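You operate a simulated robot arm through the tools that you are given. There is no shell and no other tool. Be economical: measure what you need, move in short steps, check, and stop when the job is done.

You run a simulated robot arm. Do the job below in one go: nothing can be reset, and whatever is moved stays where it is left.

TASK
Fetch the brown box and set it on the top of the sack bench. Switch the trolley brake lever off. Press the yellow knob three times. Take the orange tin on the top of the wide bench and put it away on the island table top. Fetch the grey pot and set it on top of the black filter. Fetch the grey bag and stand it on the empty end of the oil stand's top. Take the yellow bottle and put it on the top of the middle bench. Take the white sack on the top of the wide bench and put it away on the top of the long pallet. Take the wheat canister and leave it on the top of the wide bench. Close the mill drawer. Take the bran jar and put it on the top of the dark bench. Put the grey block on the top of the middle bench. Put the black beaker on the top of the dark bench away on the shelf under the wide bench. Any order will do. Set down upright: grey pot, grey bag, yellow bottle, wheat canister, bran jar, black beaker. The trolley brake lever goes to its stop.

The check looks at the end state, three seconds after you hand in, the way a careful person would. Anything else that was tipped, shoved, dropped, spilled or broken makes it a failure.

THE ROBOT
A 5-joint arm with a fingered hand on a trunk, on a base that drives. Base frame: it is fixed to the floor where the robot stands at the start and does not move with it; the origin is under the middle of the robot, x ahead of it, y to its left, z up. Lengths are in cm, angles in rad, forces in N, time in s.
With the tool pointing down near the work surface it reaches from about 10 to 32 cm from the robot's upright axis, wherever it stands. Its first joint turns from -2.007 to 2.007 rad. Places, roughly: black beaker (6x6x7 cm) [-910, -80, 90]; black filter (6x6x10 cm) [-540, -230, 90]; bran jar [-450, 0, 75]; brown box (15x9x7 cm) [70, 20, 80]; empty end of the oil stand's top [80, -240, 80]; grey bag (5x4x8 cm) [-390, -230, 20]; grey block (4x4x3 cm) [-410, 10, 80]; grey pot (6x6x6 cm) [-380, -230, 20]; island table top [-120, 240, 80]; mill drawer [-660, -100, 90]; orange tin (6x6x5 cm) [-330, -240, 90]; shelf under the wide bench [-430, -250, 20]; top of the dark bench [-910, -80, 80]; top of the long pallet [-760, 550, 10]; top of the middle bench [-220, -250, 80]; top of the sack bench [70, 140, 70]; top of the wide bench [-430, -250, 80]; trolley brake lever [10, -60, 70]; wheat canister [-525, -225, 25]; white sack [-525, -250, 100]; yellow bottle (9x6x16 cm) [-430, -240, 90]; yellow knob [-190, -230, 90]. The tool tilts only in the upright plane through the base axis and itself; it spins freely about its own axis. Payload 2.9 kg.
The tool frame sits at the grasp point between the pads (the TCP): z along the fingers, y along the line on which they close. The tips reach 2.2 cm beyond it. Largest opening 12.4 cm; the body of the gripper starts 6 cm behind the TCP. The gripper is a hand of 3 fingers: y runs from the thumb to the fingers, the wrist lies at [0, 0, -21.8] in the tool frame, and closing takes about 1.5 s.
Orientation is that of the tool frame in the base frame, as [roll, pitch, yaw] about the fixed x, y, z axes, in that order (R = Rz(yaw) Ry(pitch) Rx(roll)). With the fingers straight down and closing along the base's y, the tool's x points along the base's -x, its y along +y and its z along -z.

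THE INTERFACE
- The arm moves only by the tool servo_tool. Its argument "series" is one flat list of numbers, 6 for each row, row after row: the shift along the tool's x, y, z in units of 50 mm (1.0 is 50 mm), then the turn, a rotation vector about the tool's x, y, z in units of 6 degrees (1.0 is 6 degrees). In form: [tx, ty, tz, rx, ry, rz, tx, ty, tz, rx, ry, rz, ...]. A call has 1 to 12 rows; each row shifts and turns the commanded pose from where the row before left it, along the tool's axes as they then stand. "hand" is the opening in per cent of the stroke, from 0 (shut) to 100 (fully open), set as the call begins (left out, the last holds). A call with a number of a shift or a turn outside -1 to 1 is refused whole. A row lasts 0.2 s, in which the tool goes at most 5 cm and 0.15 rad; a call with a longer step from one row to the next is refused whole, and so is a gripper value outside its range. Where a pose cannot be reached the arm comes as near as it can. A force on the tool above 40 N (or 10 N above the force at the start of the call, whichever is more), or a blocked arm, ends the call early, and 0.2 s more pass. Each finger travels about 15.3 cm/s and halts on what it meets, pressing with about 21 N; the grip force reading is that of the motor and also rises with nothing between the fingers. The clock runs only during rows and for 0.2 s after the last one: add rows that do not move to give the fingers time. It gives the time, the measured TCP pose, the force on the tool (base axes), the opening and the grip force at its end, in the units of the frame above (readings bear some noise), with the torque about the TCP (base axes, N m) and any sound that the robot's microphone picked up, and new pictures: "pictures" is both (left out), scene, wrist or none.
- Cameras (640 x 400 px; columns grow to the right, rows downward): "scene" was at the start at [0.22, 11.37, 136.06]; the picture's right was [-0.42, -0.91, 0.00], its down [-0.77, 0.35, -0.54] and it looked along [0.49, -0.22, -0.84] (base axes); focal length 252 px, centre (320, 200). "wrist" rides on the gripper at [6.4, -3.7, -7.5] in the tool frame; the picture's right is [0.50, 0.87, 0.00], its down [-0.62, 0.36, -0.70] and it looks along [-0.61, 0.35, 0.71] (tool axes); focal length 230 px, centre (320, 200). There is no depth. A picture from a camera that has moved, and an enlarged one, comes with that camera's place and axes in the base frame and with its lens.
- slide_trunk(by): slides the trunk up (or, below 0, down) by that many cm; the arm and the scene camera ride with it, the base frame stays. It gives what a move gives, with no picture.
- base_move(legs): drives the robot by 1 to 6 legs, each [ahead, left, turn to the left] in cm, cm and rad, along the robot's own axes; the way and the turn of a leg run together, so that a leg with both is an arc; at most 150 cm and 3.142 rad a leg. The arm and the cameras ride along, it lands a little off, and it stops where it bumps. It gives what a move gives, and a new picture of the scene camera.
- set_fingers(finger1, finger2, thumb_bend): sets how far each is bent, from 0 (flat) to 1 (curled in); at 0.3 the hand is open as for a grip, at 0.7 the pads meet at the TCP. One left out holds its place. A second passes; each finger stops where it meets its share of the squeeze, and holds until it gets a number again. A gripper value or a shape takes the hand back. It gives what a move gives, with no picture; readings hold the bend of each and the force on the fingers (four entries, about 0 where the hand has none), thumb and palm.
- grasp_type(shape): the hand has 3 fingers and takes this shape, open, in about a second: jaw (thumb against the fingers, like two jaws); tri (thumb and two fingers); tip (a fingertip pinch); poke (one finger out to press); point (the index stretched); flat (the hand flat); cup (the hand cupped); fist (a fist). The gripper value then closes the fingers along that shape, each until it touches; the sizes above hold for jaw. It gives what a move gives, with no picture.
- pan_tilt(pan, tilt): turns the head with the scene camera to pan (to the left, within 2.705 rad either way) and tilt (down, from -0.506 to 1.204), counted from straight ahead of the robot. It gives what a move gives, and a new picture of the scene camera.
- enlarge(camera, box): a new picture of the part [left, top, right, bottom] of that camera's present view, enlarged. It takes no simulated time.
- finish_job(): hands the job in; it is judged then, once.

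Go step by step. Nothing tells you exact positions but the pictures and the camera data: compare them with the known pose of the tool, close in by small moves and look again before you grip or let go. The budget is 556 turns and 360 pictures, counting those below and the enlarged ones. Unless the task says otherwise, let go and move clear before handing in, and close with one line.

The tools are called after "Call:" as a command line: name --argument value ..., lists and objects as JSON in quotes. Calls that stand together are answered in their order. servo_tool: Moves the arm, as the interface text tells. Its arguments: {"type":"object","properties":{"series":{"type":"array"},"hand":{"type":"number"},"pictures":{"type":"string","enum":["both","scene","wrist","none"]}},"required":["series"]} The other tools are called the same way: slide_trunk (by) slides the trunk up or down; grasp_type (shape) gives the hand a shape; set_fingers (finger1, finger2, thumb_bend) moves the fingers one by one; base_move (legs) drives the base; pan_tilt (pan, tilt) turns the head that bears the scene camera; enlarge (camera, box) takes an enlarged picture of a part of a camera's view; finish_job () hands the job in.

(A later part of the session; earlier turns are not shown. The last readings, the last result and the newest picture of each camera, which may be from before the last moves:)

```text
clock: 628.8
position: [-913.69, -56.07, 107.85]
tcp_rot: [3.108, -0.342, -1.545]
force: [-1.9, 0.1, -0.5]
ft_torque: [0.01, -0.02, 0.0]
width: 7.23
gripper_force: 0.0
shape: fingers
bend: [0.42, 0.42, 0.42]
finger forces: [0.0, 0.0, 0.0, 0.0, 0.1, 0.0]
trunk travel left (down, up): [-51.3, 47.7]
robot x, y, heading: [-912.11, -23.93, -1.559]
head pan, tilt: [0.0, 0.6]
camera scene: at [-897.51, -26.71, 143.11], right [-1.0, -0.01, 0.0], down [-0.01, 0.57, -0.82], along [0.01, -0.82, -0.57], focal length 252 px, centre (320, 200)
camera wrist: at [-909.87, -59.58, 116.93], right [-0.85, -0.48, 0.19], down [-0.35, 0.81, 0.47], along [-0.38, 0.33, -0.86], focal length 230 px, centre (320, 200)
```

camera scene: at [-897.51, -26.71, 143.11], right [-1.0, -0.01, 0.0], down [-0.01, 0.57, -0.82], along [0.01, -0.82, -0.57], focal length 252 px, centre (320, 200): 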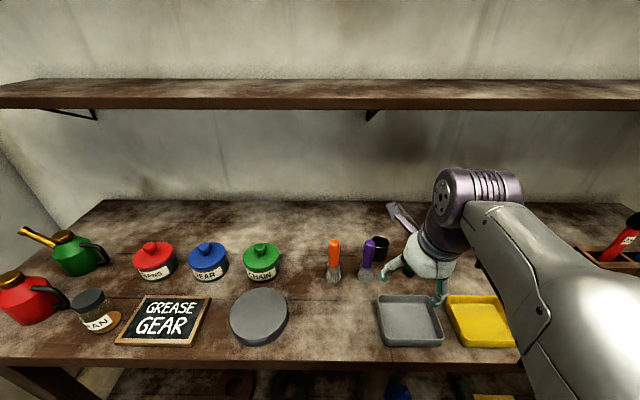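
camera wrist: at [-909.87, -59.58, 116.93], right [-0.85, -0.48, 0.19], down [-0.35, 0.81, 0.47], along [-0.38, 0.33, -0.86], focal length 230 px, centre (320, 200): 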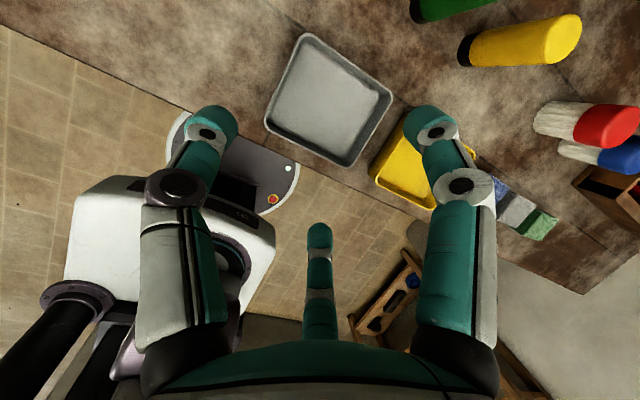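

The wall shelf's front is really at y≈-95, so there is room. I move over the beaker at safe height.

Call:
servo_tool --series '[0.777, 0.045, 0.32, 0, 0, 0, 0.777, 0.045, 0.32, 0, 0, 0, 0.777, 0.045, 0.32, 0, 0, 0, 0.777, 0.045, 0.32, 0, 0, 0, 0.777, 0.045, 0.32, 0, 0, 0, 0.777, 0.045, 0.32, 0, 0, 0, 0, 0, 0, 0, 0, 0]'

Call:
enlarge --camera "scene" --box '[310, 150, 490, 300]'

```text
clock: 630.4
position: [-914.92, -80.28, 105.94]
tcp_rot: [3.113, -0.339, -1.545]
force: [0.6, 0.6, 0.5]
ft_torque: [0.01, -0.02, -0.06]
width: 7.19
gripper_force: 0.1
shape: fingers
bend: [0.42, 0.42, 0.42]
finger forces: [0.0, 0.0, 0.0, 0.1, 0.0, 0.0]
out of reach, approached as far as the arm can: row 6
trunk travel left (down, up): [-51.3, 47.7]
robot x, y, heading: [-912.2, -23.72, -1.556]
head pan, tilt: [0.0, 0.6]
camera scene: at [-897.51, -26.64, 143.11], right [-1.0, -0.01, 0.0], down [-0.01, 0.56, -0.83], along [0.01, -0.83, -0.56], focal length 252 px, centre (320, 200)
camera wrist: at [-911.02, -83.89, 115.13], right [-0.85, -0.49, 0.19], down [-0.36, 0.81, 0.46], along [-0.38, 0.33, -0.86], focal length 230 px, centre (320, 200)
```

scene: 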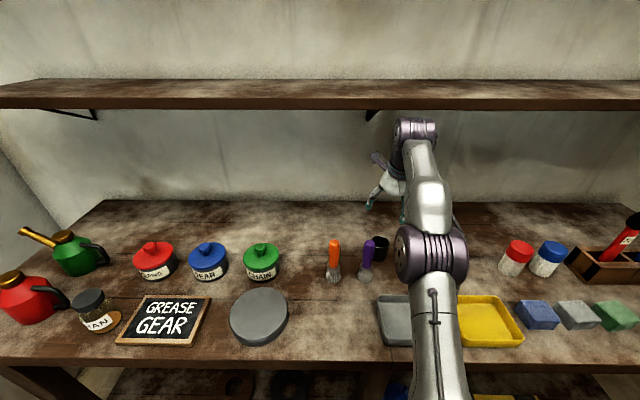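
wrist: 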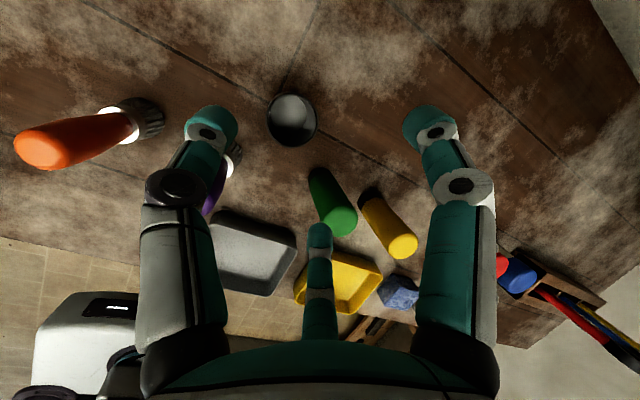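

```text
2.67 times, centred on (400, 225) of scene
camera zoom: at [-897.51, -26.64, 143.11], right [-1.0, -0.01, 0.0], down [-0.01, 0.56, -0.83], along [0.01, -0.83, -0.56], focal length 673 px, centre (107, 133)
```

zoom: 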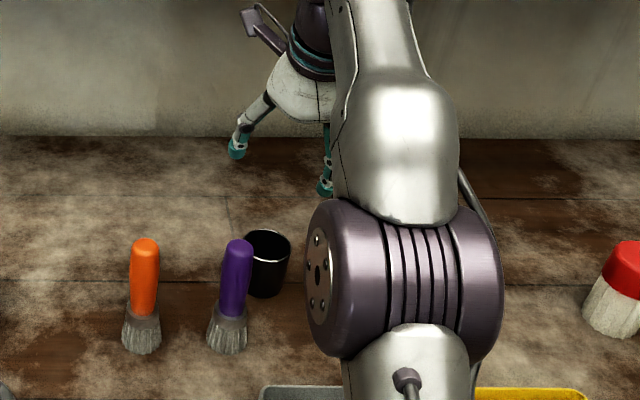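

The wrist view puts the beaker at (-914.4,-81.4), as expected. I bring the base 4 cm closer for margin, align, and descend most of the way.

Call:
base_move --legs '[[4, 0, 0]]'

Call:
servo_tool --series '[-0.545, -0.09, -0.19, 0, 0, 0, -0.2, 0, 0.565, 0, 0, 0, -0.2, 0, 0.565, 0, 0, 0, -0.15, 0, 0.42, 0, 0, 0, 0, 0, 0, 0, 0, 0]'

Call:
enlarge --camera "scene" --box '[310, 150, 490, 300]'

```text
clock: 631.3
position: [-914.93, -84.57, 105.84]
tcp_rot: [3.112, -0.341, -1.544]
force: [0.1, 0.9, -0.6]
ft_torque: [0.01, 0.0, -0.02]
width: 7.22
gripper_force: 0.0
shape: fingers
bend: [0.42, 0.42, 0.42]
finger forces: [0.0, 0.1, 0.1, 0.1, 0.0, 0.1]
trunk travel left (down, up): [-51.3, 47.7]
robot x, y, heading: [-912.01, -27.87, -1.56]
head pan, tilt: [0.0, 0.6]
camera scene: at [-897.46, -30.88, 143.1], right [-1.0, -0.01, 0.0], down [-0.01, 0.57, -0.82], along [0.01, -0.82, -0.57], focal length 252 px, centre (320, 200)
```

scene: 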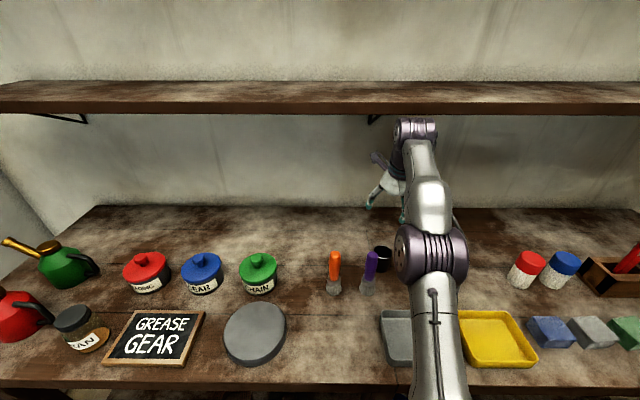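

```text
clock: 632.5
position: [-914.79, -81.54, 97.87]
tcp_rot: [3.112, -0.342, -1.544]
force: [-0.2, -0.2, -0.8]
ft_torque: [0.01, 0.02, 0.0]
width: 7.22
gripper_force: 0.0
shape: fingers
bend: [0.42, 0.42, 0.42]
finger forces: [0.0, 0.0, 0.0, 0.0, 0.0, 0.0]
trunk travel left (down, up): [-51.3, 47.7]
robot x, y, heading: [-911.89, -27.81, -1.558]
head pan, tilt: [0.0, 0.6]
camera scene: at [-897.46, -30.66, 143.11], right [-1.0, -0.01, 0.0], down [-0.01, 0.56, -0.83], along [0.01, -0.83, -0.56], focal length 252 px, centre (320, 200)
camera wrist: at [-910.84, -85.01, 106.97], right [-0.85, -0.48, 0.19], down [-0.36, 0.81, 0.46], along [-0.38, 0.33, -0.87], focal length 230 px, centre (320, 200)
```

scene: 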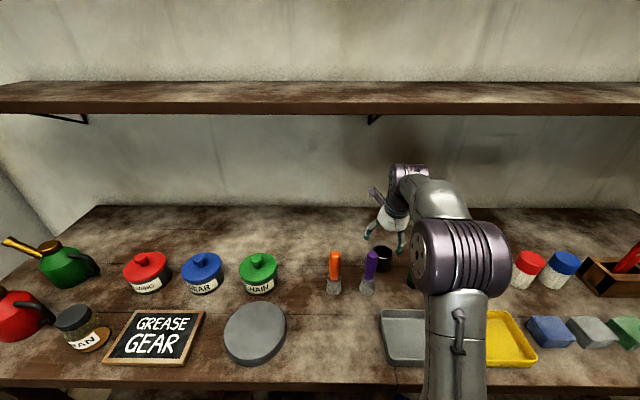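
wrist: 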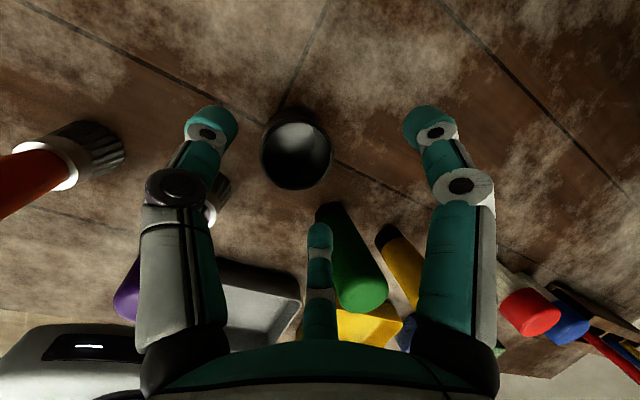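

```text
2.67 times, centred on (400, 225) of scene
camera zoom: at [-897.46, -30.66, 143.11], right [-1.0, -0.01, 0.0], down [-0.01, 0.56, -0.83], along [0.01, -0.83, -0.56], focal length 673 px, centre (107, 133)
```

zoom: 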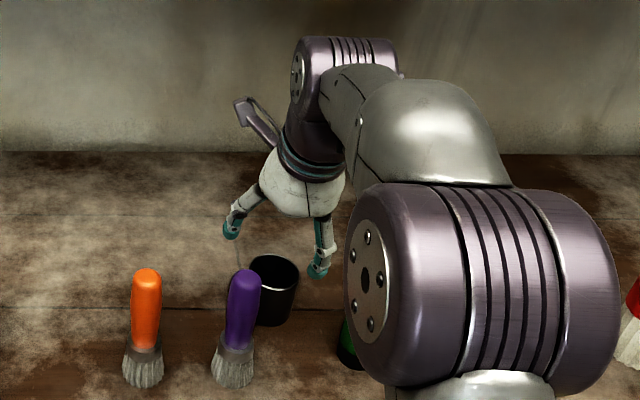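

Call:
servo_tool --series '[-0.14, -0.04, 0.4, 0, 0, 0, -0.14, -0.04, 0.4, 0, 0, 0, -0.14, 0, 0.4, 0, 0, 0, 0, 0, 0, 0, 0, 0]' --pictures "wrist"

Call:
enlarge --camera "scene" --box '[310, 150, 490, 300]'

```text
clock: 633.5
position: [-914.49, -81.48, 91.3]
tcp_rot: [3.114, -0.342, -1.545]
force: [-0.8, 0.7, 0.3]
ft_torque: [0.02, 0.01, -0.01]
width: 7.22
gripper_force: 0.0
shape: fingers
bend: [0.42, 0.42, 0.42]
finger forces: [0.0, 0.1, 0.0, 0.0, 0.0, 0.1]
trunk travel left (down, up): [-51.3, 47.7]
robot x, y, heading: [-911.76, -27.73, -1.56]
head pan, tilt: [0.0, 0.6]
camera wrist: at [-910.58, -84.96, 100.5], right [-0.85, -0.49, 0.19], down [-0.36, 0.81, 0.46], along [-0.38, 0.33, -0.87], focal length 230 px, centre (320, 200)
```

wrist: 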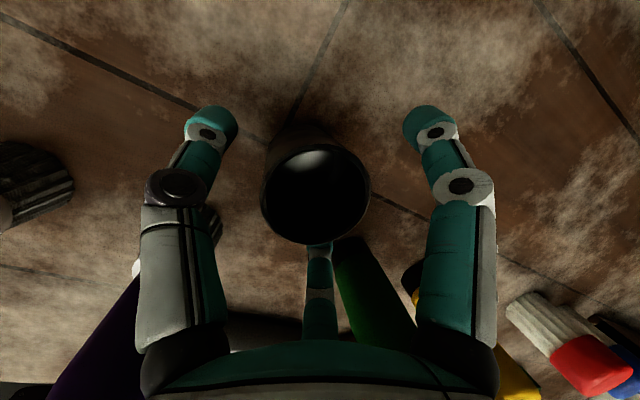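

```text
2.67 times, centred on (400, 225) of scene
camera zoom: at [-897.46, -30.67, 143.11], right [-1.0, -0.01, 0.0], down [-0.01, 0.56, -0.83], along [0.01, -0.83, -0.56], focal length 673 px, centre (107, 133)
```

zoom: 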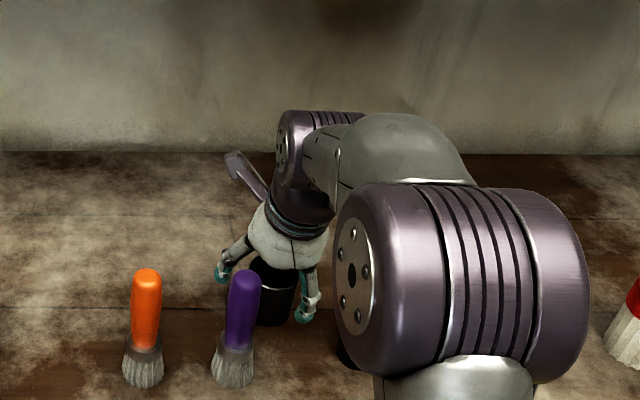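

Beaker centred, brushes untouched. Closing.

Call:
servo_tool --series '[0, 0, 0, 0, 0, 0, 0, 0, 0, 0, 0, 0, 0, 0, 0, 0, 0, 0, 0, 0, 0, 0, 0, 0, 0, 0, 0, 0, 0, 0, 0, 0, 0, 0, 0, 0, 0, 0, 0, 0, 0, 0]' --hand 0 --pictures "wrist"

```text
clock: 635.1
position: [-914.44, -81.39, 91.38]
tcp_rot: [3.114, -0.342, -1.545]
force: [0.2, 1.0, 1.1]
ft_torque: [0.11, -0.03, -0.01]
width: 4.34
gripper_force: 20.7
shape: jaw
bend: [0.77, 0.38, 0.7]
finger forces: [17.4, 19.4, 0.0, 0.1, 18.6, 0.0]
trunk travel left (down, up): [-51.3, 47.7]
robot x, y, heading: [-911.85, -27.37, -1.56]
head pan, tilt: [0.0, 0.6]
camera wrist: at [-910.57, -84.95, 100.53], right [-0.85, -0.49, 0.19], down [-0.36, 0.81, 0.46], along [-0.38, 0.33, -0.87], focal length 230 px, centre (320, 200)
```

wrist: 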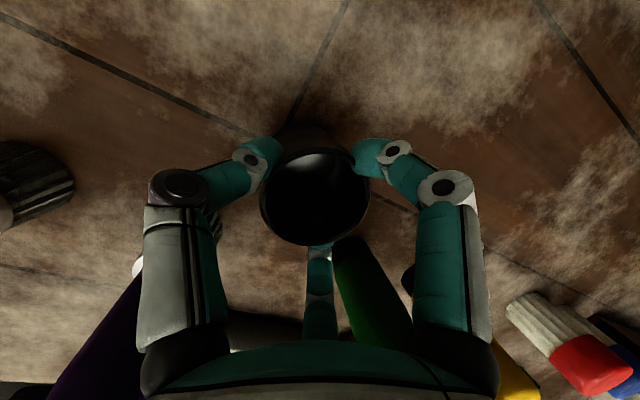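

Gripped. I lift it straight up above the brush tops and then withdraw.

Call:
servo_tool --series '[0.1, 0, -0.28, 0, 0, 0, 0.2, 0, -0.565, 0, 0, 0, 0.2, 0, -0.565, 0, 0, 0, 0.2, 0, -0.565, 0, 0, 0, 0.2, 0, -0.565, 0, 0, 0, 0.2, 0, -0.565, 0, 0, 0, 0, 0, 0, 0, 0, 0]'

```text
clock: 636.7
position: [-914.24, -81.5, 107.73]
tcp_rot: [3.117, -0.341, -1.543]
force: [0.2, 0.2, -2.0]
ft_torque: [0.05, -0.03, 0.01]
width: 4.27
gripper_force: 21.1
shape: jaw
bend: [0.77, 0.38, 0.7]
finger forces: [17.4, 19.9, 0.0, 0.0, 18.2, 0.1]
trunk travel left (down, up): [-51.3, 47.7]
robot x, y, heading: [-911.8, -27.87, -1.553]
head pan, tilt: [0.0, 0.6]
camera scene: at [-897.47, -30.68, 143.11], right [-1.0, -0.01, 0.0], down [-0.01, 0.56, -0.83], along [0.01, -0.82, -0.56], focal length 252 px, centre (320, 200)
camera wrist: at [-910.33, -85.14, 116.93], right [-0.85, -0.49, 0.19], down [-0.36, 0.81, 0.46], along [-0.38, 0.33, -0.87], focal length 230 px, centre (320, 200)
```

scene: 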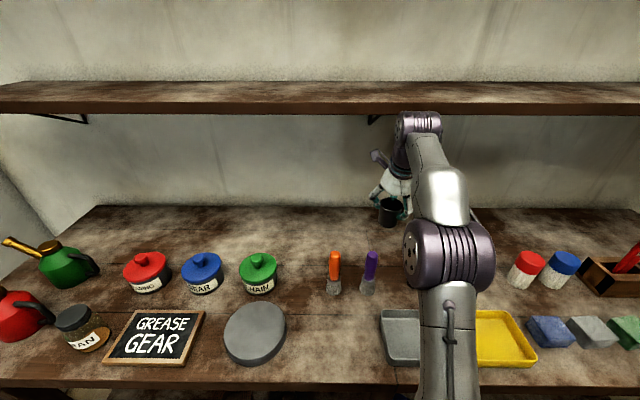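
wrist: 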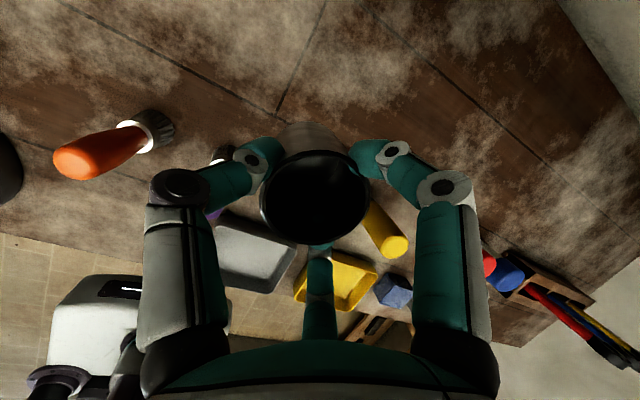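

Clear of everything. I raise a little, back away and carry the beaker out along the corridor.

Call:
slide_trunk --by 5

Call:
base_move --legs '[[-30, 0, 0]]'

Call:
servo_tool --series '[-0.85, -0.01, -0.3, 0, 0, 0, -0.85, -0.01, -0.3, 0, 0, 0, -0.85, -0.01, -0.3, 0, 0, 0, 0, 0, 0, 0, 0, 0]' --pictures "none"

Call:
base_move --legs '[[0, 77, 0], [-150, 0, 0], [-30, 0, 0], [0, 150, 0], [0, 68, 0]]'

```text
clock: 637.6
position: [-914.25, -81.56, 112.8]
tcp_rot: [3.115, -0.342, -1.545]
force: [-0.2, -0.3, -1.5]
ft_torque: [0.0, -0.01, -0.02]
width: 4.31
gripper_force: 20.7
shape: jaw
bend: [0.77, 0.38, 0.7]
finger forces: [17.4, 19.9, 0.1, 0.0, 18.3, 0.1]
trunk travel left (down, up): [-56.3, 42.7]
robot x, y, heading: [-911.5, -27.77, -1.563]
head pan, tilt: [0.0, 0.6]
```

```text
clock: 639.6
position: [-914.22, -52.13, 112.74]
tcp_rot: [3.118, -0.343, -1.537]
force: [-0.2, -0.2, -0.4]
ft_torque: [0.0, 0.0, -0.02]
width: 4.29
gripper_force: 20.6
shape: jaw
bend: [0.77, 0.38, 0.7]
finger forces: [17.4, 20.0, 0.0, 0.0, 18.3, 0.0]
trunk travel left (down, up): [-56.3, 42.7]
robot x, y, heading: [-912.4, 1.49, -1.555]
head pan, tilt: [0.0, 0.6]
camera scene: at [-897.93, -1.08, 148.11], right [-1.0, -0.02, 0.0], down [-0.01, 0.56, -0.83], along [0.02, -0.83, -0.56], focal length 252 px, centre (320, 200)
```

scene: 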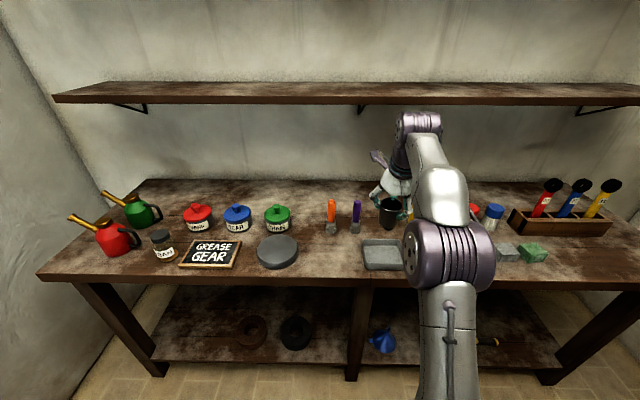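

```text
clock: 640.6
position: [-914.54, -38.96, 112.72]
tcp_rot: [3.108, -0.341, -1.538]
force: [0.8, 0.0, -2.2]
ft_torque: [0.01, 0.0, 0.03]
width: 4.27
gripper_force: 20.8
shape: jaw
bend: [0.77, 0.38, 0.7]
finger forces: [17.3, 20.1, 0.0, 0.1, 18.1, 0.0]
trunk travel left (down, up): [-56.3, 42.7]
robot x, y, heading: [-912.57, 1.74, -1.553]
head pan, tilt: [0.0, 0.6]
```

```text
clock: 656.8
position: [-783.35, 144.89, 112.66]
tcp_rot: [3.118, -0.339, -1.574]
force: [-6.2, -1.3, -0.8]
ft_torque: [0.06, -0.77, -0.33]
width: 4.3
gripper_force: 20.5
shape: jaw
bend: [0.77, 0.38, 0.7]
finger forces: [17.3, 20.0, 0.0, 0.1, 18.1, 0.0]
trunk travel left (down, up): [-56.3, 42.7]
robot x, y, heading: [-780.74, 185.08, -1.56]
head pan, tilt: [0.0, 0.6]
stopped in leg 4: the force on the tool passed its limit at 111 N (the readings are from after the stop); the commanded pose is now the measured one
camera scene: at [-766.35, 182.57, 148.14], right [-1.0, -0.02, 0.0], down [-0.01, 0.57, -0.82], along [0.02, -0.82, -0.57], focal length 252 px, centre (320, 200)
```

scene: 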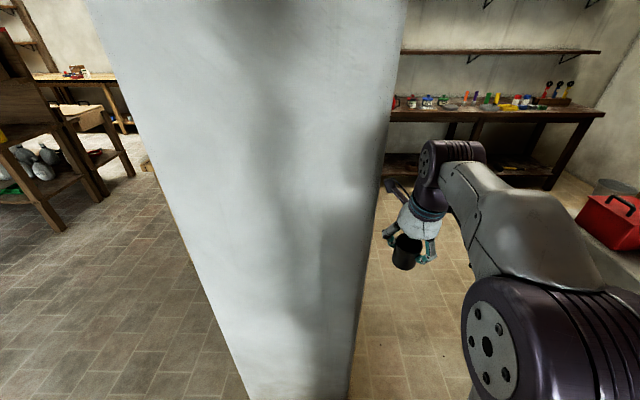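

The hand's side touched the wall end; the beaker is still held. I move away, back up further, and go round with more room.

Call:
base_move --legs '[[0, -10, 0], [-45, 0, 0], [0, 100, 0], [0, 75, 0]]'

Call:
servo_tool --series '[0, 0, 0, 0, 0, 0]' --pictures "wrist"

```text
clock: 668.7
position: [-619.94, 192.06, 112.61]
tcp_rot: [3.114, -0.339, -1.567]
force: [0.2, 0.3, -1.2]
ft_torque: [-0.01, -0.02, -0.03]
width: 4.25
gripper_force: 20.9
shape: jaw
bend: [0.77, 0.38, 0.7]
finger forces: [17.4, 20.2, 0.0, 0.0, 18.1, 0.0]
trunk travel left (down, up): [-56.3, 42.7]
robot x, y, heading: [-617.35, 232.72, -1.55]
head pan, tilt: [0.0, 0.6]
camera scene: at [-602.77, 229.64, 148.1], right [-1.0, -0.02, 0.0], down [-0.01, 0.56, -0.82], along [0.02, -0.82, -0.57], focal length 252 px, centre (320, 200)
```

scene: 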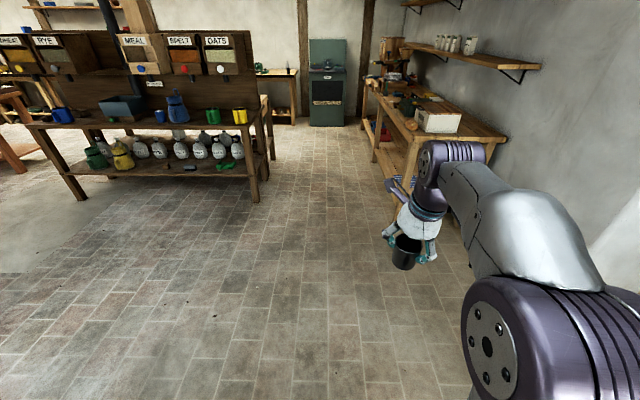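

```text
clock: 669.1
position: [-619.77, 191.94, 112.65]
tcp_rot: [3.115, -0.337, -1.568]
force: [-0.8, -1.1, -1.8]
ft_torque: [0.0, 0.02, 0.03]
width: 4.27
gripper_force: 20.8
shape: jaw
bend: [0.77, 0.38, 0.7]
finger forces: [17.5, 20.2, 0.0, 0.0, 18.0, 0.0]
trunk travel left (down, up): [-56.3, 42.7]
robot x, y, heading: [-616.91, 232.59, -1.555]
head pan, tilt: [0.0, 0.6]
camera wrist: at [-616.11, 188.3, 121.79], right [-0.86, -0.47, 0.19], down [-0.34, 0.82, 0.47], along [-0.37, 0.34, -0.86], focal length 230 px, centre (320, 200)
```

wrist: 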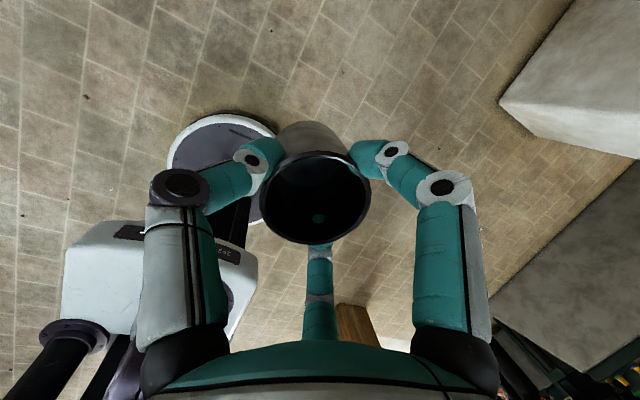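

Call:
base_move --legs '[[145, 5, 0], [145, 0, 0], [93, 0, 0], [0, 110, 0], [0, 112, 0]]'

Call:
pan_tilt --pan 0.0 --tilt 0.7

```text
clock: 698.0
position: [-384.45, -185.16, 112.8]
tcp_rot: [3.112, -0.339, -1.552]
force: [-0.4, -0.3, -1.2]
ft_torque: [-0.03, -0.03, -0.03]
width: 4.28
gripper_force: 20.8
shape: jaw
bend: [0.77, 0.38, 0.7]
finger forces: [17.4, 20.3, 0.0, 0.0, 18.1, 0.0]
trunk travel left (down, up): [-56.3, 42.7]
robot x, y, heading: [-382.76, -144.65, -1.542]
head pan, tilt: [0.0, 0.6]
camera scene: at [-367.99, -147.24, 148.11], right [-1.0, -0.04, 0.0], down [-0.02, 0.56, -0.82], along [0.03, -0.82, -0.57], focal length 252 px, centre (320, 200)
```

scene: 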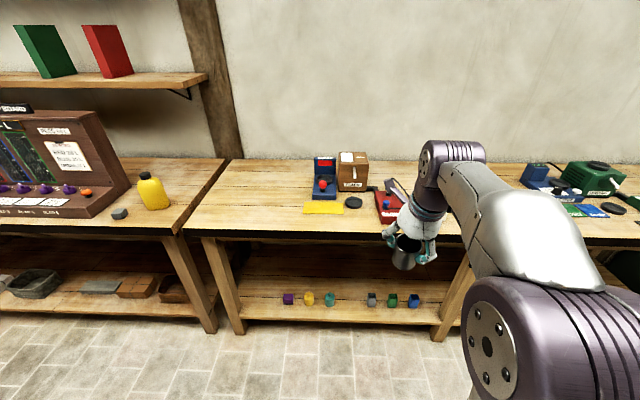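

```text
clock: 698.6
position: [-384.48, -185.19, 112.71]
tcp_rot: [3.116, -0.337, -1.554]
force: [-0.1, 0.7, -0.8]
ft_torque: [-0.01, 0.0, 0.04]
width: 4.25
gripper_force: 20.7
shape: jaw
bend: [0.77, 0.38, 0.7]
finger forces: [17.4, 20.4, 0.0, 0.0, 18.1, 0.1]
trunk travel left (down, up): [-56.3, 42.7]
robot x, y, heading: [-382.7, -144.61, -1.534]
head pan, tilt: [0.0, 0.7]
camera scene: at [-368.05, -146.89, 147.25], right [-1.0, -0.04, 0.0], down [-0.02, 0.64, -0.77], along [0.03, -0.76, -0.64], focal length 252 px, centre (320, 200)
```

scene: 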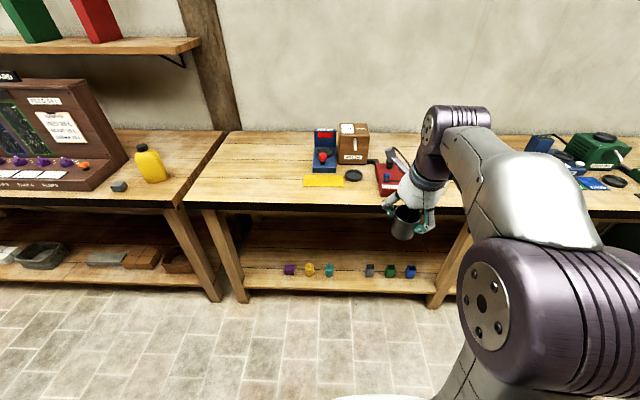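

The slot where the pot stood is free. I straighten, lower the trunk and the arm in front of the shelf.

Call:
base_move --legs '[[0, 0, -0.033]]'

Call:
slide_trunk --by -40

Call:
slide_trunk --by -12

Call:
servo_tool --series '[-0.2, 0, 0.565, 0, 0, 0, -0.2, 0, 0.565, 0, 0, 0, -0.2, 0, 0.565, 0, 0, 0, -0.2, 0, 0.565, 0, 0, 0, -0.2, 0, 0.565, 0, 0, 0, -0.2, 0, 0.565, 0, 0, 0, -0.2, 0, 0.565, 0, 0, 0, -0.2, 0, 0.565, 0, 0, 0, 0, 0, 0, 0, 0, 0]' --pictures "scene"

```text
clock: 699.4
position: [-385.9, -185.12, 112.7]
tcp_rot: [3.115, -0.337, -1.585]
force: [-0.3, -0.7, -1.9]
ft_torque: [0.0, 0.03, 0.02]
width: 4.25
gripper_force: 20.9
shape: jaw
bend: [0.77, 0.38, 0.7]
finger forces: [17.5, 20.3, 0.0, 0.0, 18.1, 0.1]
trunk travel left (down, up): [-56.3, 42.7]
robot x, y, heading: [-382.6, -144.55, -1.571]
head pan, tilt: [0.0, 0.7]
camera scene: at [-368.12, -147.38, 147.25], right [-1.0, 0.0, 0.0], down [0.0, 0.64, -0.76], along [0.0, -0.76, -0.64], focal length 252 px, centre (320, 200)
```

scene: 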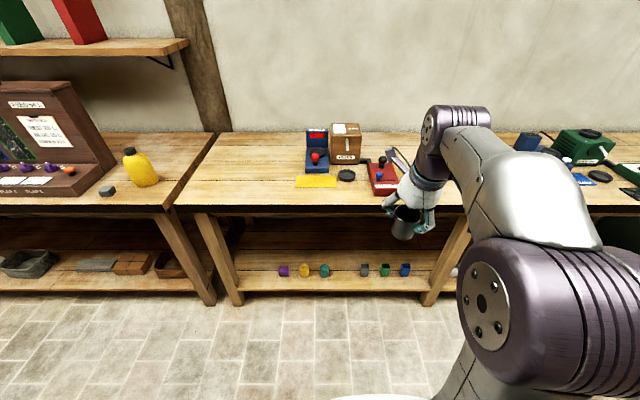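

```text
clock: 703.2
position: [-385.82, -185.09, 72.66]
tcp_rot: [3.115, -0.339, -1.585]
force: [0.5, -0.5, -1.5]
ft_torque: [0.0, -0.02, 0.04]
width: 4.27
gripper_force: 21.5
shape: jaw
bend: [0.77, 0.38, 0.7]
finger forces: [17.3, 20.3, 0.0, 0.0, 18.2, 0.1]
trunk travel left (down, up): [-16.3, 82.7]
robot x, y, heading: [-382.21, -144.53, -1.568]
head pan, tilt: [0.0, 0.7]
```

```text
clock: 704.7
position: [-385.84, -185.05, 60.66]
tcp_rot: [3.117, -0.341, -1.585]
force: [-0.4, -0.9, -1.2]
ft_torque: [-0.01, -0.01, -0.02]
width: 4.26
gripper_force: 20.6
shape: jaw
bend: [0.77, 0.38, 0.7]
finger forces: [17.4, 20.3, 0.0, 0.0, 18.1, 0.0]
trunk travel left (down, up): [-4.3, 94.7]
robot x, y, heading: [-382.5, -144.73, -1.57]
head pan, tilt: [0.0, 0.7]
```

```text
clock: 706.7
position: [-386.31, -185.1, 36.85]
tcp_rot: [3.11, -0.339, -1.586]
force: [0.1, -0.4, -0.6]
ft_torque: [0.02, -0.02, 0.03]
width: 4.24
gripper_force: 20.6
shape: jaw
bend: [0.77, 0.38, 0.7]
finger forces: [17.7, 21.5, 0.0, 0.0, 17.9, 0.1]
trunk travel left (down, up): [-4.3, 94.7]
robot x, y, heading: [-382.14, -144.7, -1.572]
head pan, tilt: [0.0, 0.7]
camera scene: at [-368.12, -147.37, 95.25], right [-1.0, 0.0, 0.0], down [0.0, 0.64, -0.76], along [0.0, -0.76, -0.64], focal length 252 px, centre (320, 200)
```

scene: 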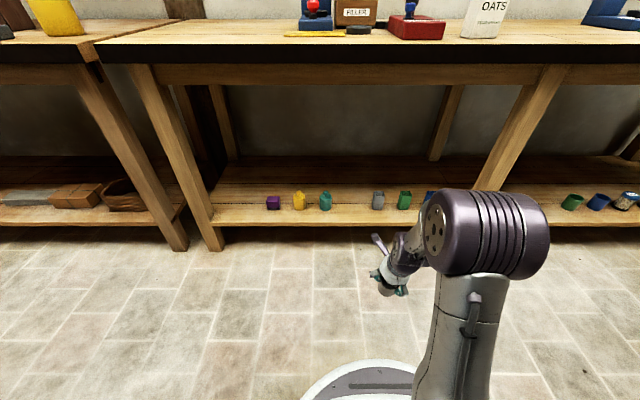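

Call:
base_move --legs '[[0, 4.3, 0], [36, 0, 0]]'

Call:
servo_tool --series '[0.68, 0, 0.24, 0, 0, 0, 0.68, 0, 0.24, 0, 0, 0, 0.6, 0, 0.21, 0, 0, 0, 0, 0, 0, 0, 0, 0]'

```text
clock: 709.5
position: [-382.17, -220.71, 36.72]
tcp_rot: [3.111, -0.338, -1.59]
force: [0.6, -0.2, -1.4]
ft_torque: [-0.02, -0.02, 0.05]
width: 4.22
gripper_force: 21.0
shape: jaw
bend: [0.77, 0.38, 0.7]
finger forces: [17.4, 21.5, 0.1, 0.0, 17.9, 0.0]
trunk travel left (down, up): [-4.3, 94.7]
robot x, y, heading: [-378.13, -180.29, -1.574]
head pan, tilt: [0.0, 0.7]
camera scene: at [-363.81, -183.0, 95.25], right [-1.0, 0.0, 0.0], down [0.0, 0.64, -0.76], along [0.0, -0.76, -0.64], focal length 252 px, centre (320, 200)
```

scene: 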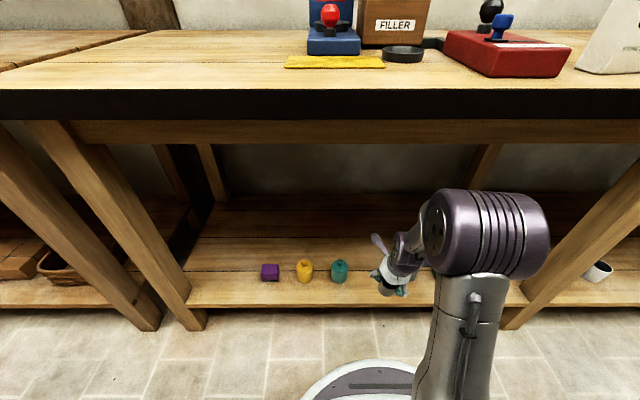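

```text
clock: 710.5
position: [-382.68, -231.24, 36.85]
tcp_rot: [3.115, -0.34, -1.589]
force: [1.0, -0.1, -1.6]
ft_torque: [0.0, 0.01, 0.01]
width: 4.23
gripper_force: 20.7
shape: jaw
bend: [0.77, 0.38, 0.7]
finger forces: [17.5, 21.6, 0.0, 0.0, 17.9, 0.0]
trunk travel left (down, up): [-4.3, 94.7]
robot x, y, heading: [-378.51, -180.44, -1.57]
head pan, tilt: [0.0, 0.7]
camera scene: at [-363.81, -183.01, 95.25], right [-1.0, 0.0, 0.0], down [0.0, 0.64, -0.76], along [0.0, -0.76, -0.64], focal length 252 px, centre (320, 200)
camera wrist: at [-379.01, -234.97, 46.0], right [-0.87, -0.45, 0.19], down [-0.32, 0.82, 0.47], along [-0.36, 0.35, -0.87], focal length 230 px, centre (320, 200)
```

scene: 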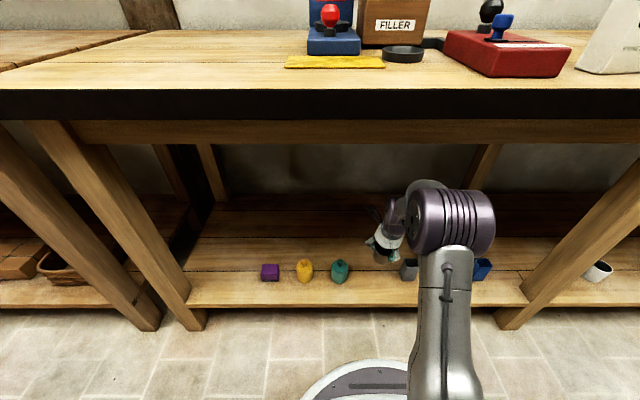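
wrist: 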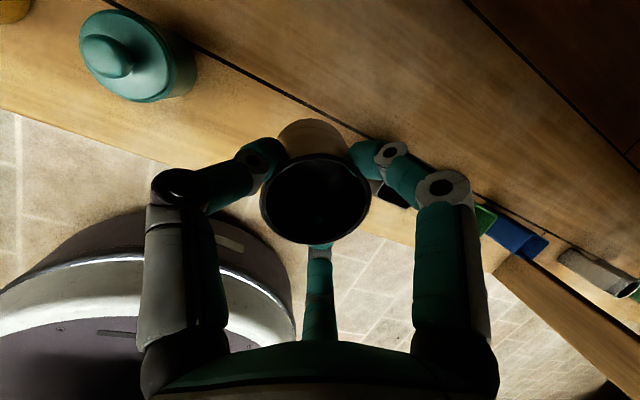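

Lowering the beaker into the slot.

Call:
servo_tool --series '[-0.13, -0.04, 0.4, 0, 0, 0, -0.13, -0.04, 0.4, 0, 0, 0, -0.13, 0, 0.4, 0, 0, 0, -0.08, 0, 0.25, 0, 0, 0, 0, 0, 0, 0, 0, 0]'

Call:
enlarge --camera "scene" --box '[290, 200, 500, 330]'

```text
clock: 711.7
position: [-382.36, -231.41, 29.39]
tcp_rot: [3.117, -0.338, -1.59]
force: [0.0, -0.4, -2.3]
ft_torque: [0.03, 0.0, 0.01]
width: 4.21
gripper_force: 20.5
shape: jaw
bend: [0.77, 0.38, 0.7]
finger forces: [17.6, 21.9, 0.1, 0.0, 17.8, 0.0]
trunk travel left (down, up): [-4.3, 94.7]
robot x, y, heading: [-378.44, -180.27, -1.565]
head pan, tilt: [0.0, 0.7]
camera scene: at [-363.81, -183.01, 95.25], right [-1.0, 0.0, 0.0], down [0.0, 0.64, -0.76], along [0.0, -0.76, -0.64], focal length 252 px, centre (320, 200)
camera wrist: at [-378.65, -235.13, 38.48], right [-0.87, -0.45, 0.19], down [-0.32, 0.82, 0.46], along [-0.36, 0.35, -0.87], focal length 230 px, centre (320, 200)
```

scene: 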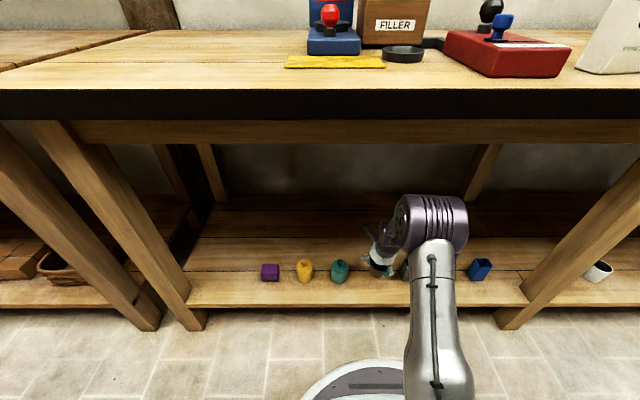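
wrist: 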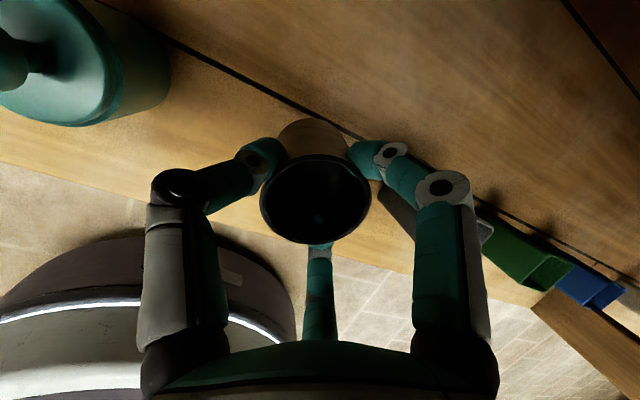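

```text
3.05 times, centred on (395, 265) of scene
camera zoom: at [-363.81, -183.01, 95.25], right [-1.0, 0.0, 0.0], down [0.0, 0.64, -0.76], along [0.0, -0.76, -0.64], focal length 769 px, centre (91, 2)
```

zoom: 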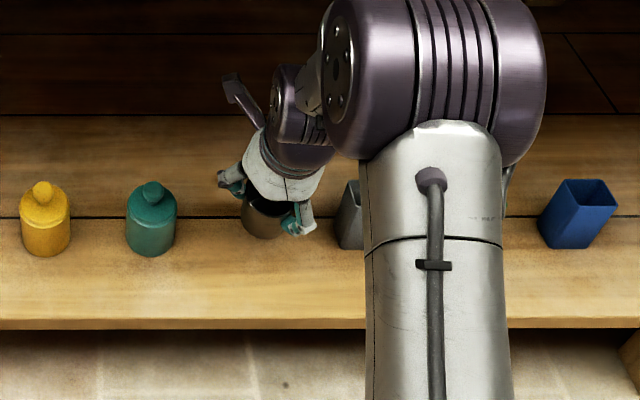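

Call:
servo_tool --series '[-0.035, 0, 0.1, 0, 0, 0, -0.035, 0, 0.1, 0, 0, 0, -0.035, 0, 0.1, 0, 0, 0, -0.035, 0, 0.1, 0, 0, 0, -0.035, 0, 0.1, 0, 0, 0, -0.035, 0, 0.1, 0, 0, 0]' --pictures "wrist"

```text
clock: 713.1
position: [-382.58, -231.45, 26.36]
tcp_rot: [3.117, -0.349, -1.589]
force: [-0.6, -5.8, 24.8]
ft_torque: [0.15, 0.03, 0.0]
width: 4.29
gripper_force: 20.8
shape: jaw
bend: [0.77, 0.78, 0.69]
finger forces: [21.8, 25.2, 0.0, 0.1, 23.9, 0.1]
trunk travel left (down, up): [-4.3, 94.7]
robot x, y, heading: [-378.21, -180.09, -1.568]
head pan, tilt: [0.0, 0.7]
camera wrist: at [-378.87, -235.11, 35.49], right [-0.87, -0.45, 0.19], down [-0.32, 0.83, 0.46], along [-0.36, 0.34, -0.87], focal length 230 px, centre (320, 200)
```

wrist: 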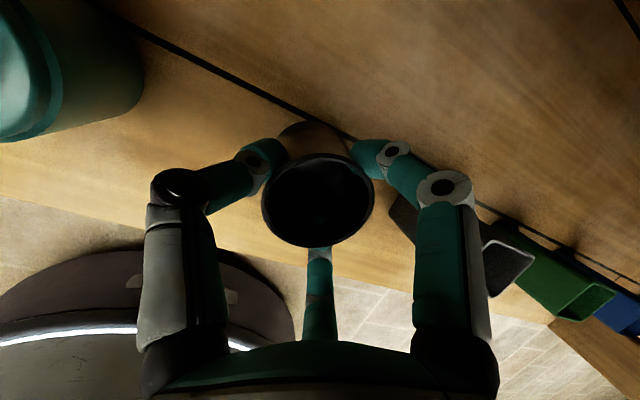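

Touched down. I ease and open.

Call:
servo_tool --series '[0.02, 0, -0.07, 0, 0, 0]' --pictures "none"

Call:
set_fingers --finger1 0.45 --finger2 0.45 --thumb_bend 0.45

Call:
servo_tool --series '[0.1, 0, -0.28, 0, 0, 0, 0.2, 0, -0.565, 0, 0, 0, 0.2, 0, -0.565, 0, 0, 0, 0.15, 0, -0.4, 0, 0, 0, 0, 0, 0, 0, 0, 0]'

```text
clock: 713.5
position: [-382.52, -231.27, 26.42]
tcp_rot: [3.117, -0.341, -1.59]
force: [-1.4, -5.8, 15.4]
ft_torque: [-0.01, 0.05, 0.04]
width: 4.3
gripper_force: 20.7
shape: jaw
bend: [0.77, 0.78, 0.69]
finger forces: [19.8, 24.1, 0.0, 0.1, 21.9, 0.0]
trunk travel left (down, up): [-4.3, 94.7]
robot x, y, heading: [-378.2, -180.33, -1.574]
head pan, tilt: [0.0, 0.7]
```

```text
clock: 714.5
position: [-382.62, -231.51, 26.35]
tcp_rot: [3.116, -0.338, -1.589]
force: [0.0, 0.0, 0.1]
ft_torque: [-0.01, 0.03, -0.01]
width: 6.33
gripper_force: 0.1
shape: fingers
bend: [0.45, 0.45, 0.45]
finger forces: [0.0, 0.0, 0.0, 0.1, 0.1, 0.1]
trunk travel left (down, up): [-4.3, 94.7]
robot x, y, heading: [-378.38, -179.99, -1.573]
head pan, tilt: [0.0, 0.7]
```

```text
clock: 715.7
position: [-382.25, -231.3, 36.01]
tcp_rot: [3.119, -0.341, -1.591]
force: [-0.3, -0.7, 0.0]
ft_torque: [0.0, -0.01, -0.01]
width: 6.31
gripper_force: 0.1
shape: fingers
bend: [0.45, 0.45, 0.45]
finger forces: [0.0, 0.0, 0.1, 0.0, 0.0, 0.0]
trunk travel left (down, up): [-4.3, 94.7]
robot x, y, heading: [-377.61, -180.14, -1.576]
head pan, tilt: [0.0, 0.7]
camera scene: at [-363.81, -182.99, 95.25], right [-1.0, 0.0, 0.0], down [0.0, 0.64, -0.76], along [0.0, -0.76, -0.64], focal length 252 px, centre (320, 200)
camera wrist: at [-378.62, -235.03, 45.05], right [-0.87, -0.45, 0.19], down [-0.32, 0.82, 0.46], along [-0.36, 0.35, -0.87], focal length 230 px, centre (320, 200)
```

scene: 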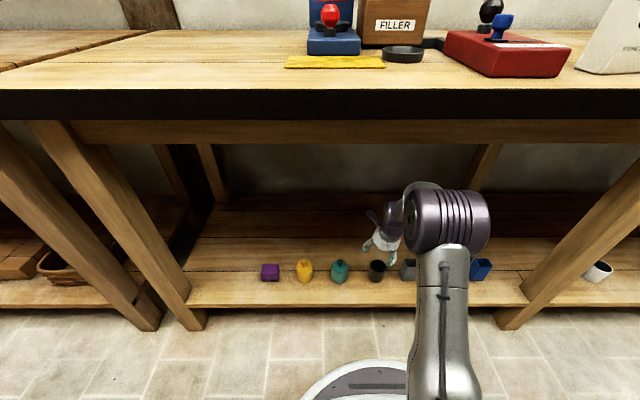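
wrist: 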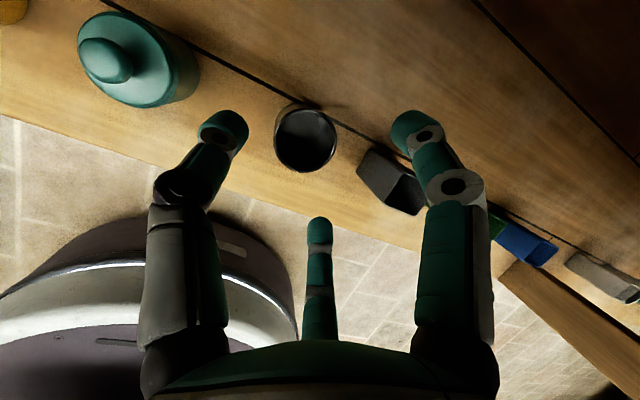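

The beaker stands in its slot. Next the grey bag right beside it: I set the tool vertical again and shift over.

Call:
servo_tool --series '[0, 0, 0, 0, -0.8, 0, 0, 0, 0, 0, -0.8, 0, 0, 0, 0, 0, -0.8, 0, 0, 0, 0, 0, -0.85, 0, 0, 0, 0, 0, 0, 0]' --pictures "none"

Call:
base_move --legs '[[0, -11.3, 0]]'

Call:
servo_tool --series '[0, 0, 0, 0, 0, 0]' --pictures "wrist"

```text
clock: 716.9
position: [-382.82, -231.26, 35.95]
tcp_rot: [-3.141, 0.002, -1.599]
force: [-0.5, 0.2, -0.3]
ft_torque: [-0.03, -0.01, 0.0]
width: 6.29
gripper_force: 0.1
shape: fingers
bend: [0.45, 0.45, 0.45]
finger forces: [0.0, 0.1, 0.1, 0.1, 0.0, 0.0]
out of reach, approached as far as the arm can: row 1, 2
trunk travel left (down, up): [-4.3, 94.7]
robot x, y, heading: [-378.42, -180.31, -1.572]
head pan, tilt: [0.0, 0.7]
```

```text
clock: 718.1
position: [-394.02, -231.14, 35.88]
tcp_rot: [-3.14, 0.0, -1.603]
force: [-0.1, -0.8, 0.1]
ft_torque: [0.01, 0.01, 0.01]
width: 6.32
gripper_force: 0.0
shape: fingers
bend: [0.45, 0.45, 0.45]
finger forces: [0.0, 0.1, 0.1, 0.0, 0.0, 0.1]
trunk travel left (down, up): [-4.3, 94.7]
robot x, y, heading: [-389.05, -180.03, -1.577]
head pan, tilt: [0.0, 0.7]
camera scene: at [-374.97, -182.98, 95.25], right [-1.0, 0.0, 0.0], down [0.0, 0.64, -0.76], along [0.0, -0.76, -0.64], focal length 252 px, centre (320, 200)
```

scene: 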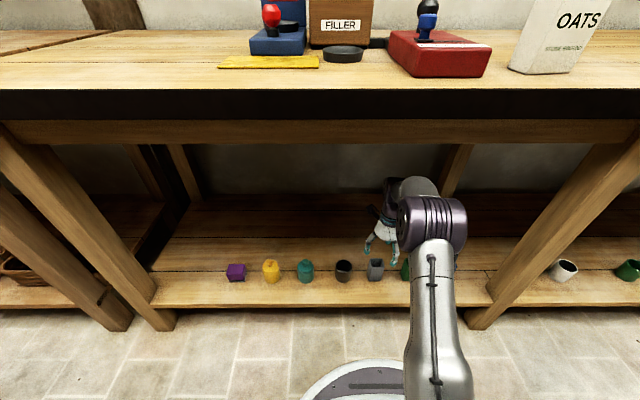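

```text
clock: 718.5
position: [-393.96, -231.25, 35.79]
tcp_rot: [-3.141, 0.0, -1.604]
force: [-0.4, 0.1, 0.4]
ft_torque: [-0.02, -0.03, -0.01]
width: 6.3
gripper_force: 0.1
shape: fingers
bend: [0.45, 0.45, 0.45]
finger forces: [0.0, 0.0, 0.0, 0.0, 0.0, 0.0]
trunk travel left (down, up): [-4.3, 94.7]
robot x, y, heading: [-389.2, -180.58, -1.576]
head pan, tilt: [0.0, 0.7]
camera wrist: at [-390.69, -237.8, 43.42], right [-0.88, -0.47, 0.0], down [-0.34, 0.63, 0.7], along [-0.33, 0.62, -0.71], focal length 230 px, centre (320, 200)
```

wrist: 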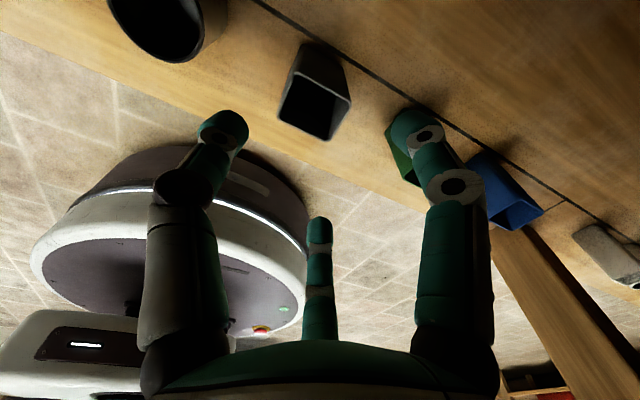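

Call:
servo_tool --series '[0.2, -0.15, 0.3, 0, 0, 0, 0, 0, 0.5, 0, 0, 0, 0, 0, 0.5, 0, 0, 0, 0, 0, 0.5, 0, 0, 0, 0, 0, 0.4, 0, 0, 0, 0, 0, 0, 0, 0, 0]' --pictures "wrist"

```text
clock: 719.9
position: [-393.36, -232.31, 24.94]
tcp_rot: [3.141, -0.002, -1.602]
force: [-0.2, -0.3, 0.1]
ft_torque: [0.0, -0.01, 0.02]
width: 6.31
gripper_force: 0.2
shape: fingers
bend: [0.45, 0.45, 0.45]
finger forces: [0.0, 0.1, 0.0, 0.0, 0.0, 0.0]
trunk travel left (down, up): [-4.3, 94.7]
robot x, y, heading: [-389.61, -180.35, -1.577]
head pan, tilt: [0.0, 0.7]
camera wrist: at [-390.02, -238.96, 32.45], right [-0.88, -0.47, 0.0], down [-0.34, 0.63, 0.7], along [-0.33, 0.62, -0.71], focal length 230 px, centre (320, 200)
```

wrist: 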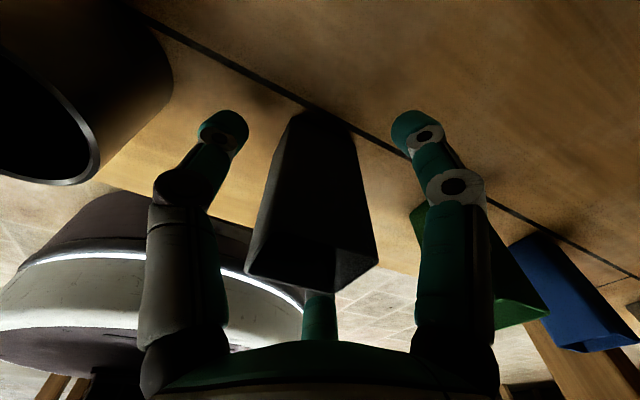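

The bag is nicely between the digits. Closing and lifting.

Call:
servo_tool --series '[0, 0, 0, 0, 0, 0, 0, 0, 0, 0, 0, 0, 0, 0, 0, 0, 0, 0, 0, 0, 0, 0, 0, 0, 0, 0, 0, 0, 0, 0, 0, 0, 0, 0, 0, 0, 0, 0, 0, 0, 0, 0]' --hand 0 --pictures "none"

Call:
servo_tool --series '[0, 0, -0.3, 0, 0, 0, 0, 0, -0.5, 0, 0, 0, 0, 0, -0.6, 0, 0, 0, 0, 0, -0.5, 0, 0, 0, 0, 0, 0, 0, 0, 0]' --pictures "wrist"

```text
clock: 721.5
position: [-393.46, -232.37, 24.82]
tcp_rot: [3.141, -0.001, -1.602]
force: [0.3, 0.3, 0.0]
ft_torque: [0.01, -0.02, 0.03]
width: 3.7
gripper_force: 21.3
shape: jaw
bend: [0.77, 0.77, 0.7]
finger forces: [16.1, 18.4, 0.1, 0.0, 17.4, 0.1]
trunk travel left (down, up): [-4.3, 94.7]
robot x, y, heading: [-389.39, -180.09, -1.576]
head pan, tilt: [0.0, 0.7]
```

```text
clock: 722.7
position: [-393.17, -232.34, 34.49]
tcp_rot: [3.141, 0.0, -1.602]
force: [0.5, 0.2, -1.4]
ft_torque: [0.0, 0.01, -0.05]
width: 3.67
gripper_force: 20.8
shape: jaw
bend: [0.77, 0.77, 0.7]
finger forces: [16.4, 19.0, 0.0, 0.0, 16.9, 0.1]
trunk travel left (down, up): [-4.3, 94.7]
robot x, y, heading: [-389.75, -180.1, -1.574]
head pan, tilt: [0.0, 0.7]
camera wrist: at [-389.94, -238.83, 41.92], right [-0.88, -0.47, 0.0], down [-0.34, 0.63, 0.7], along [-0.33, 0.62, -0.71], focal length 230 px, centre (320, 200)
```

wrist: 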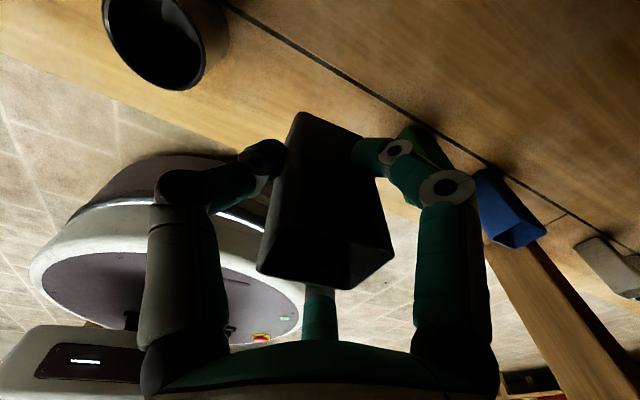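

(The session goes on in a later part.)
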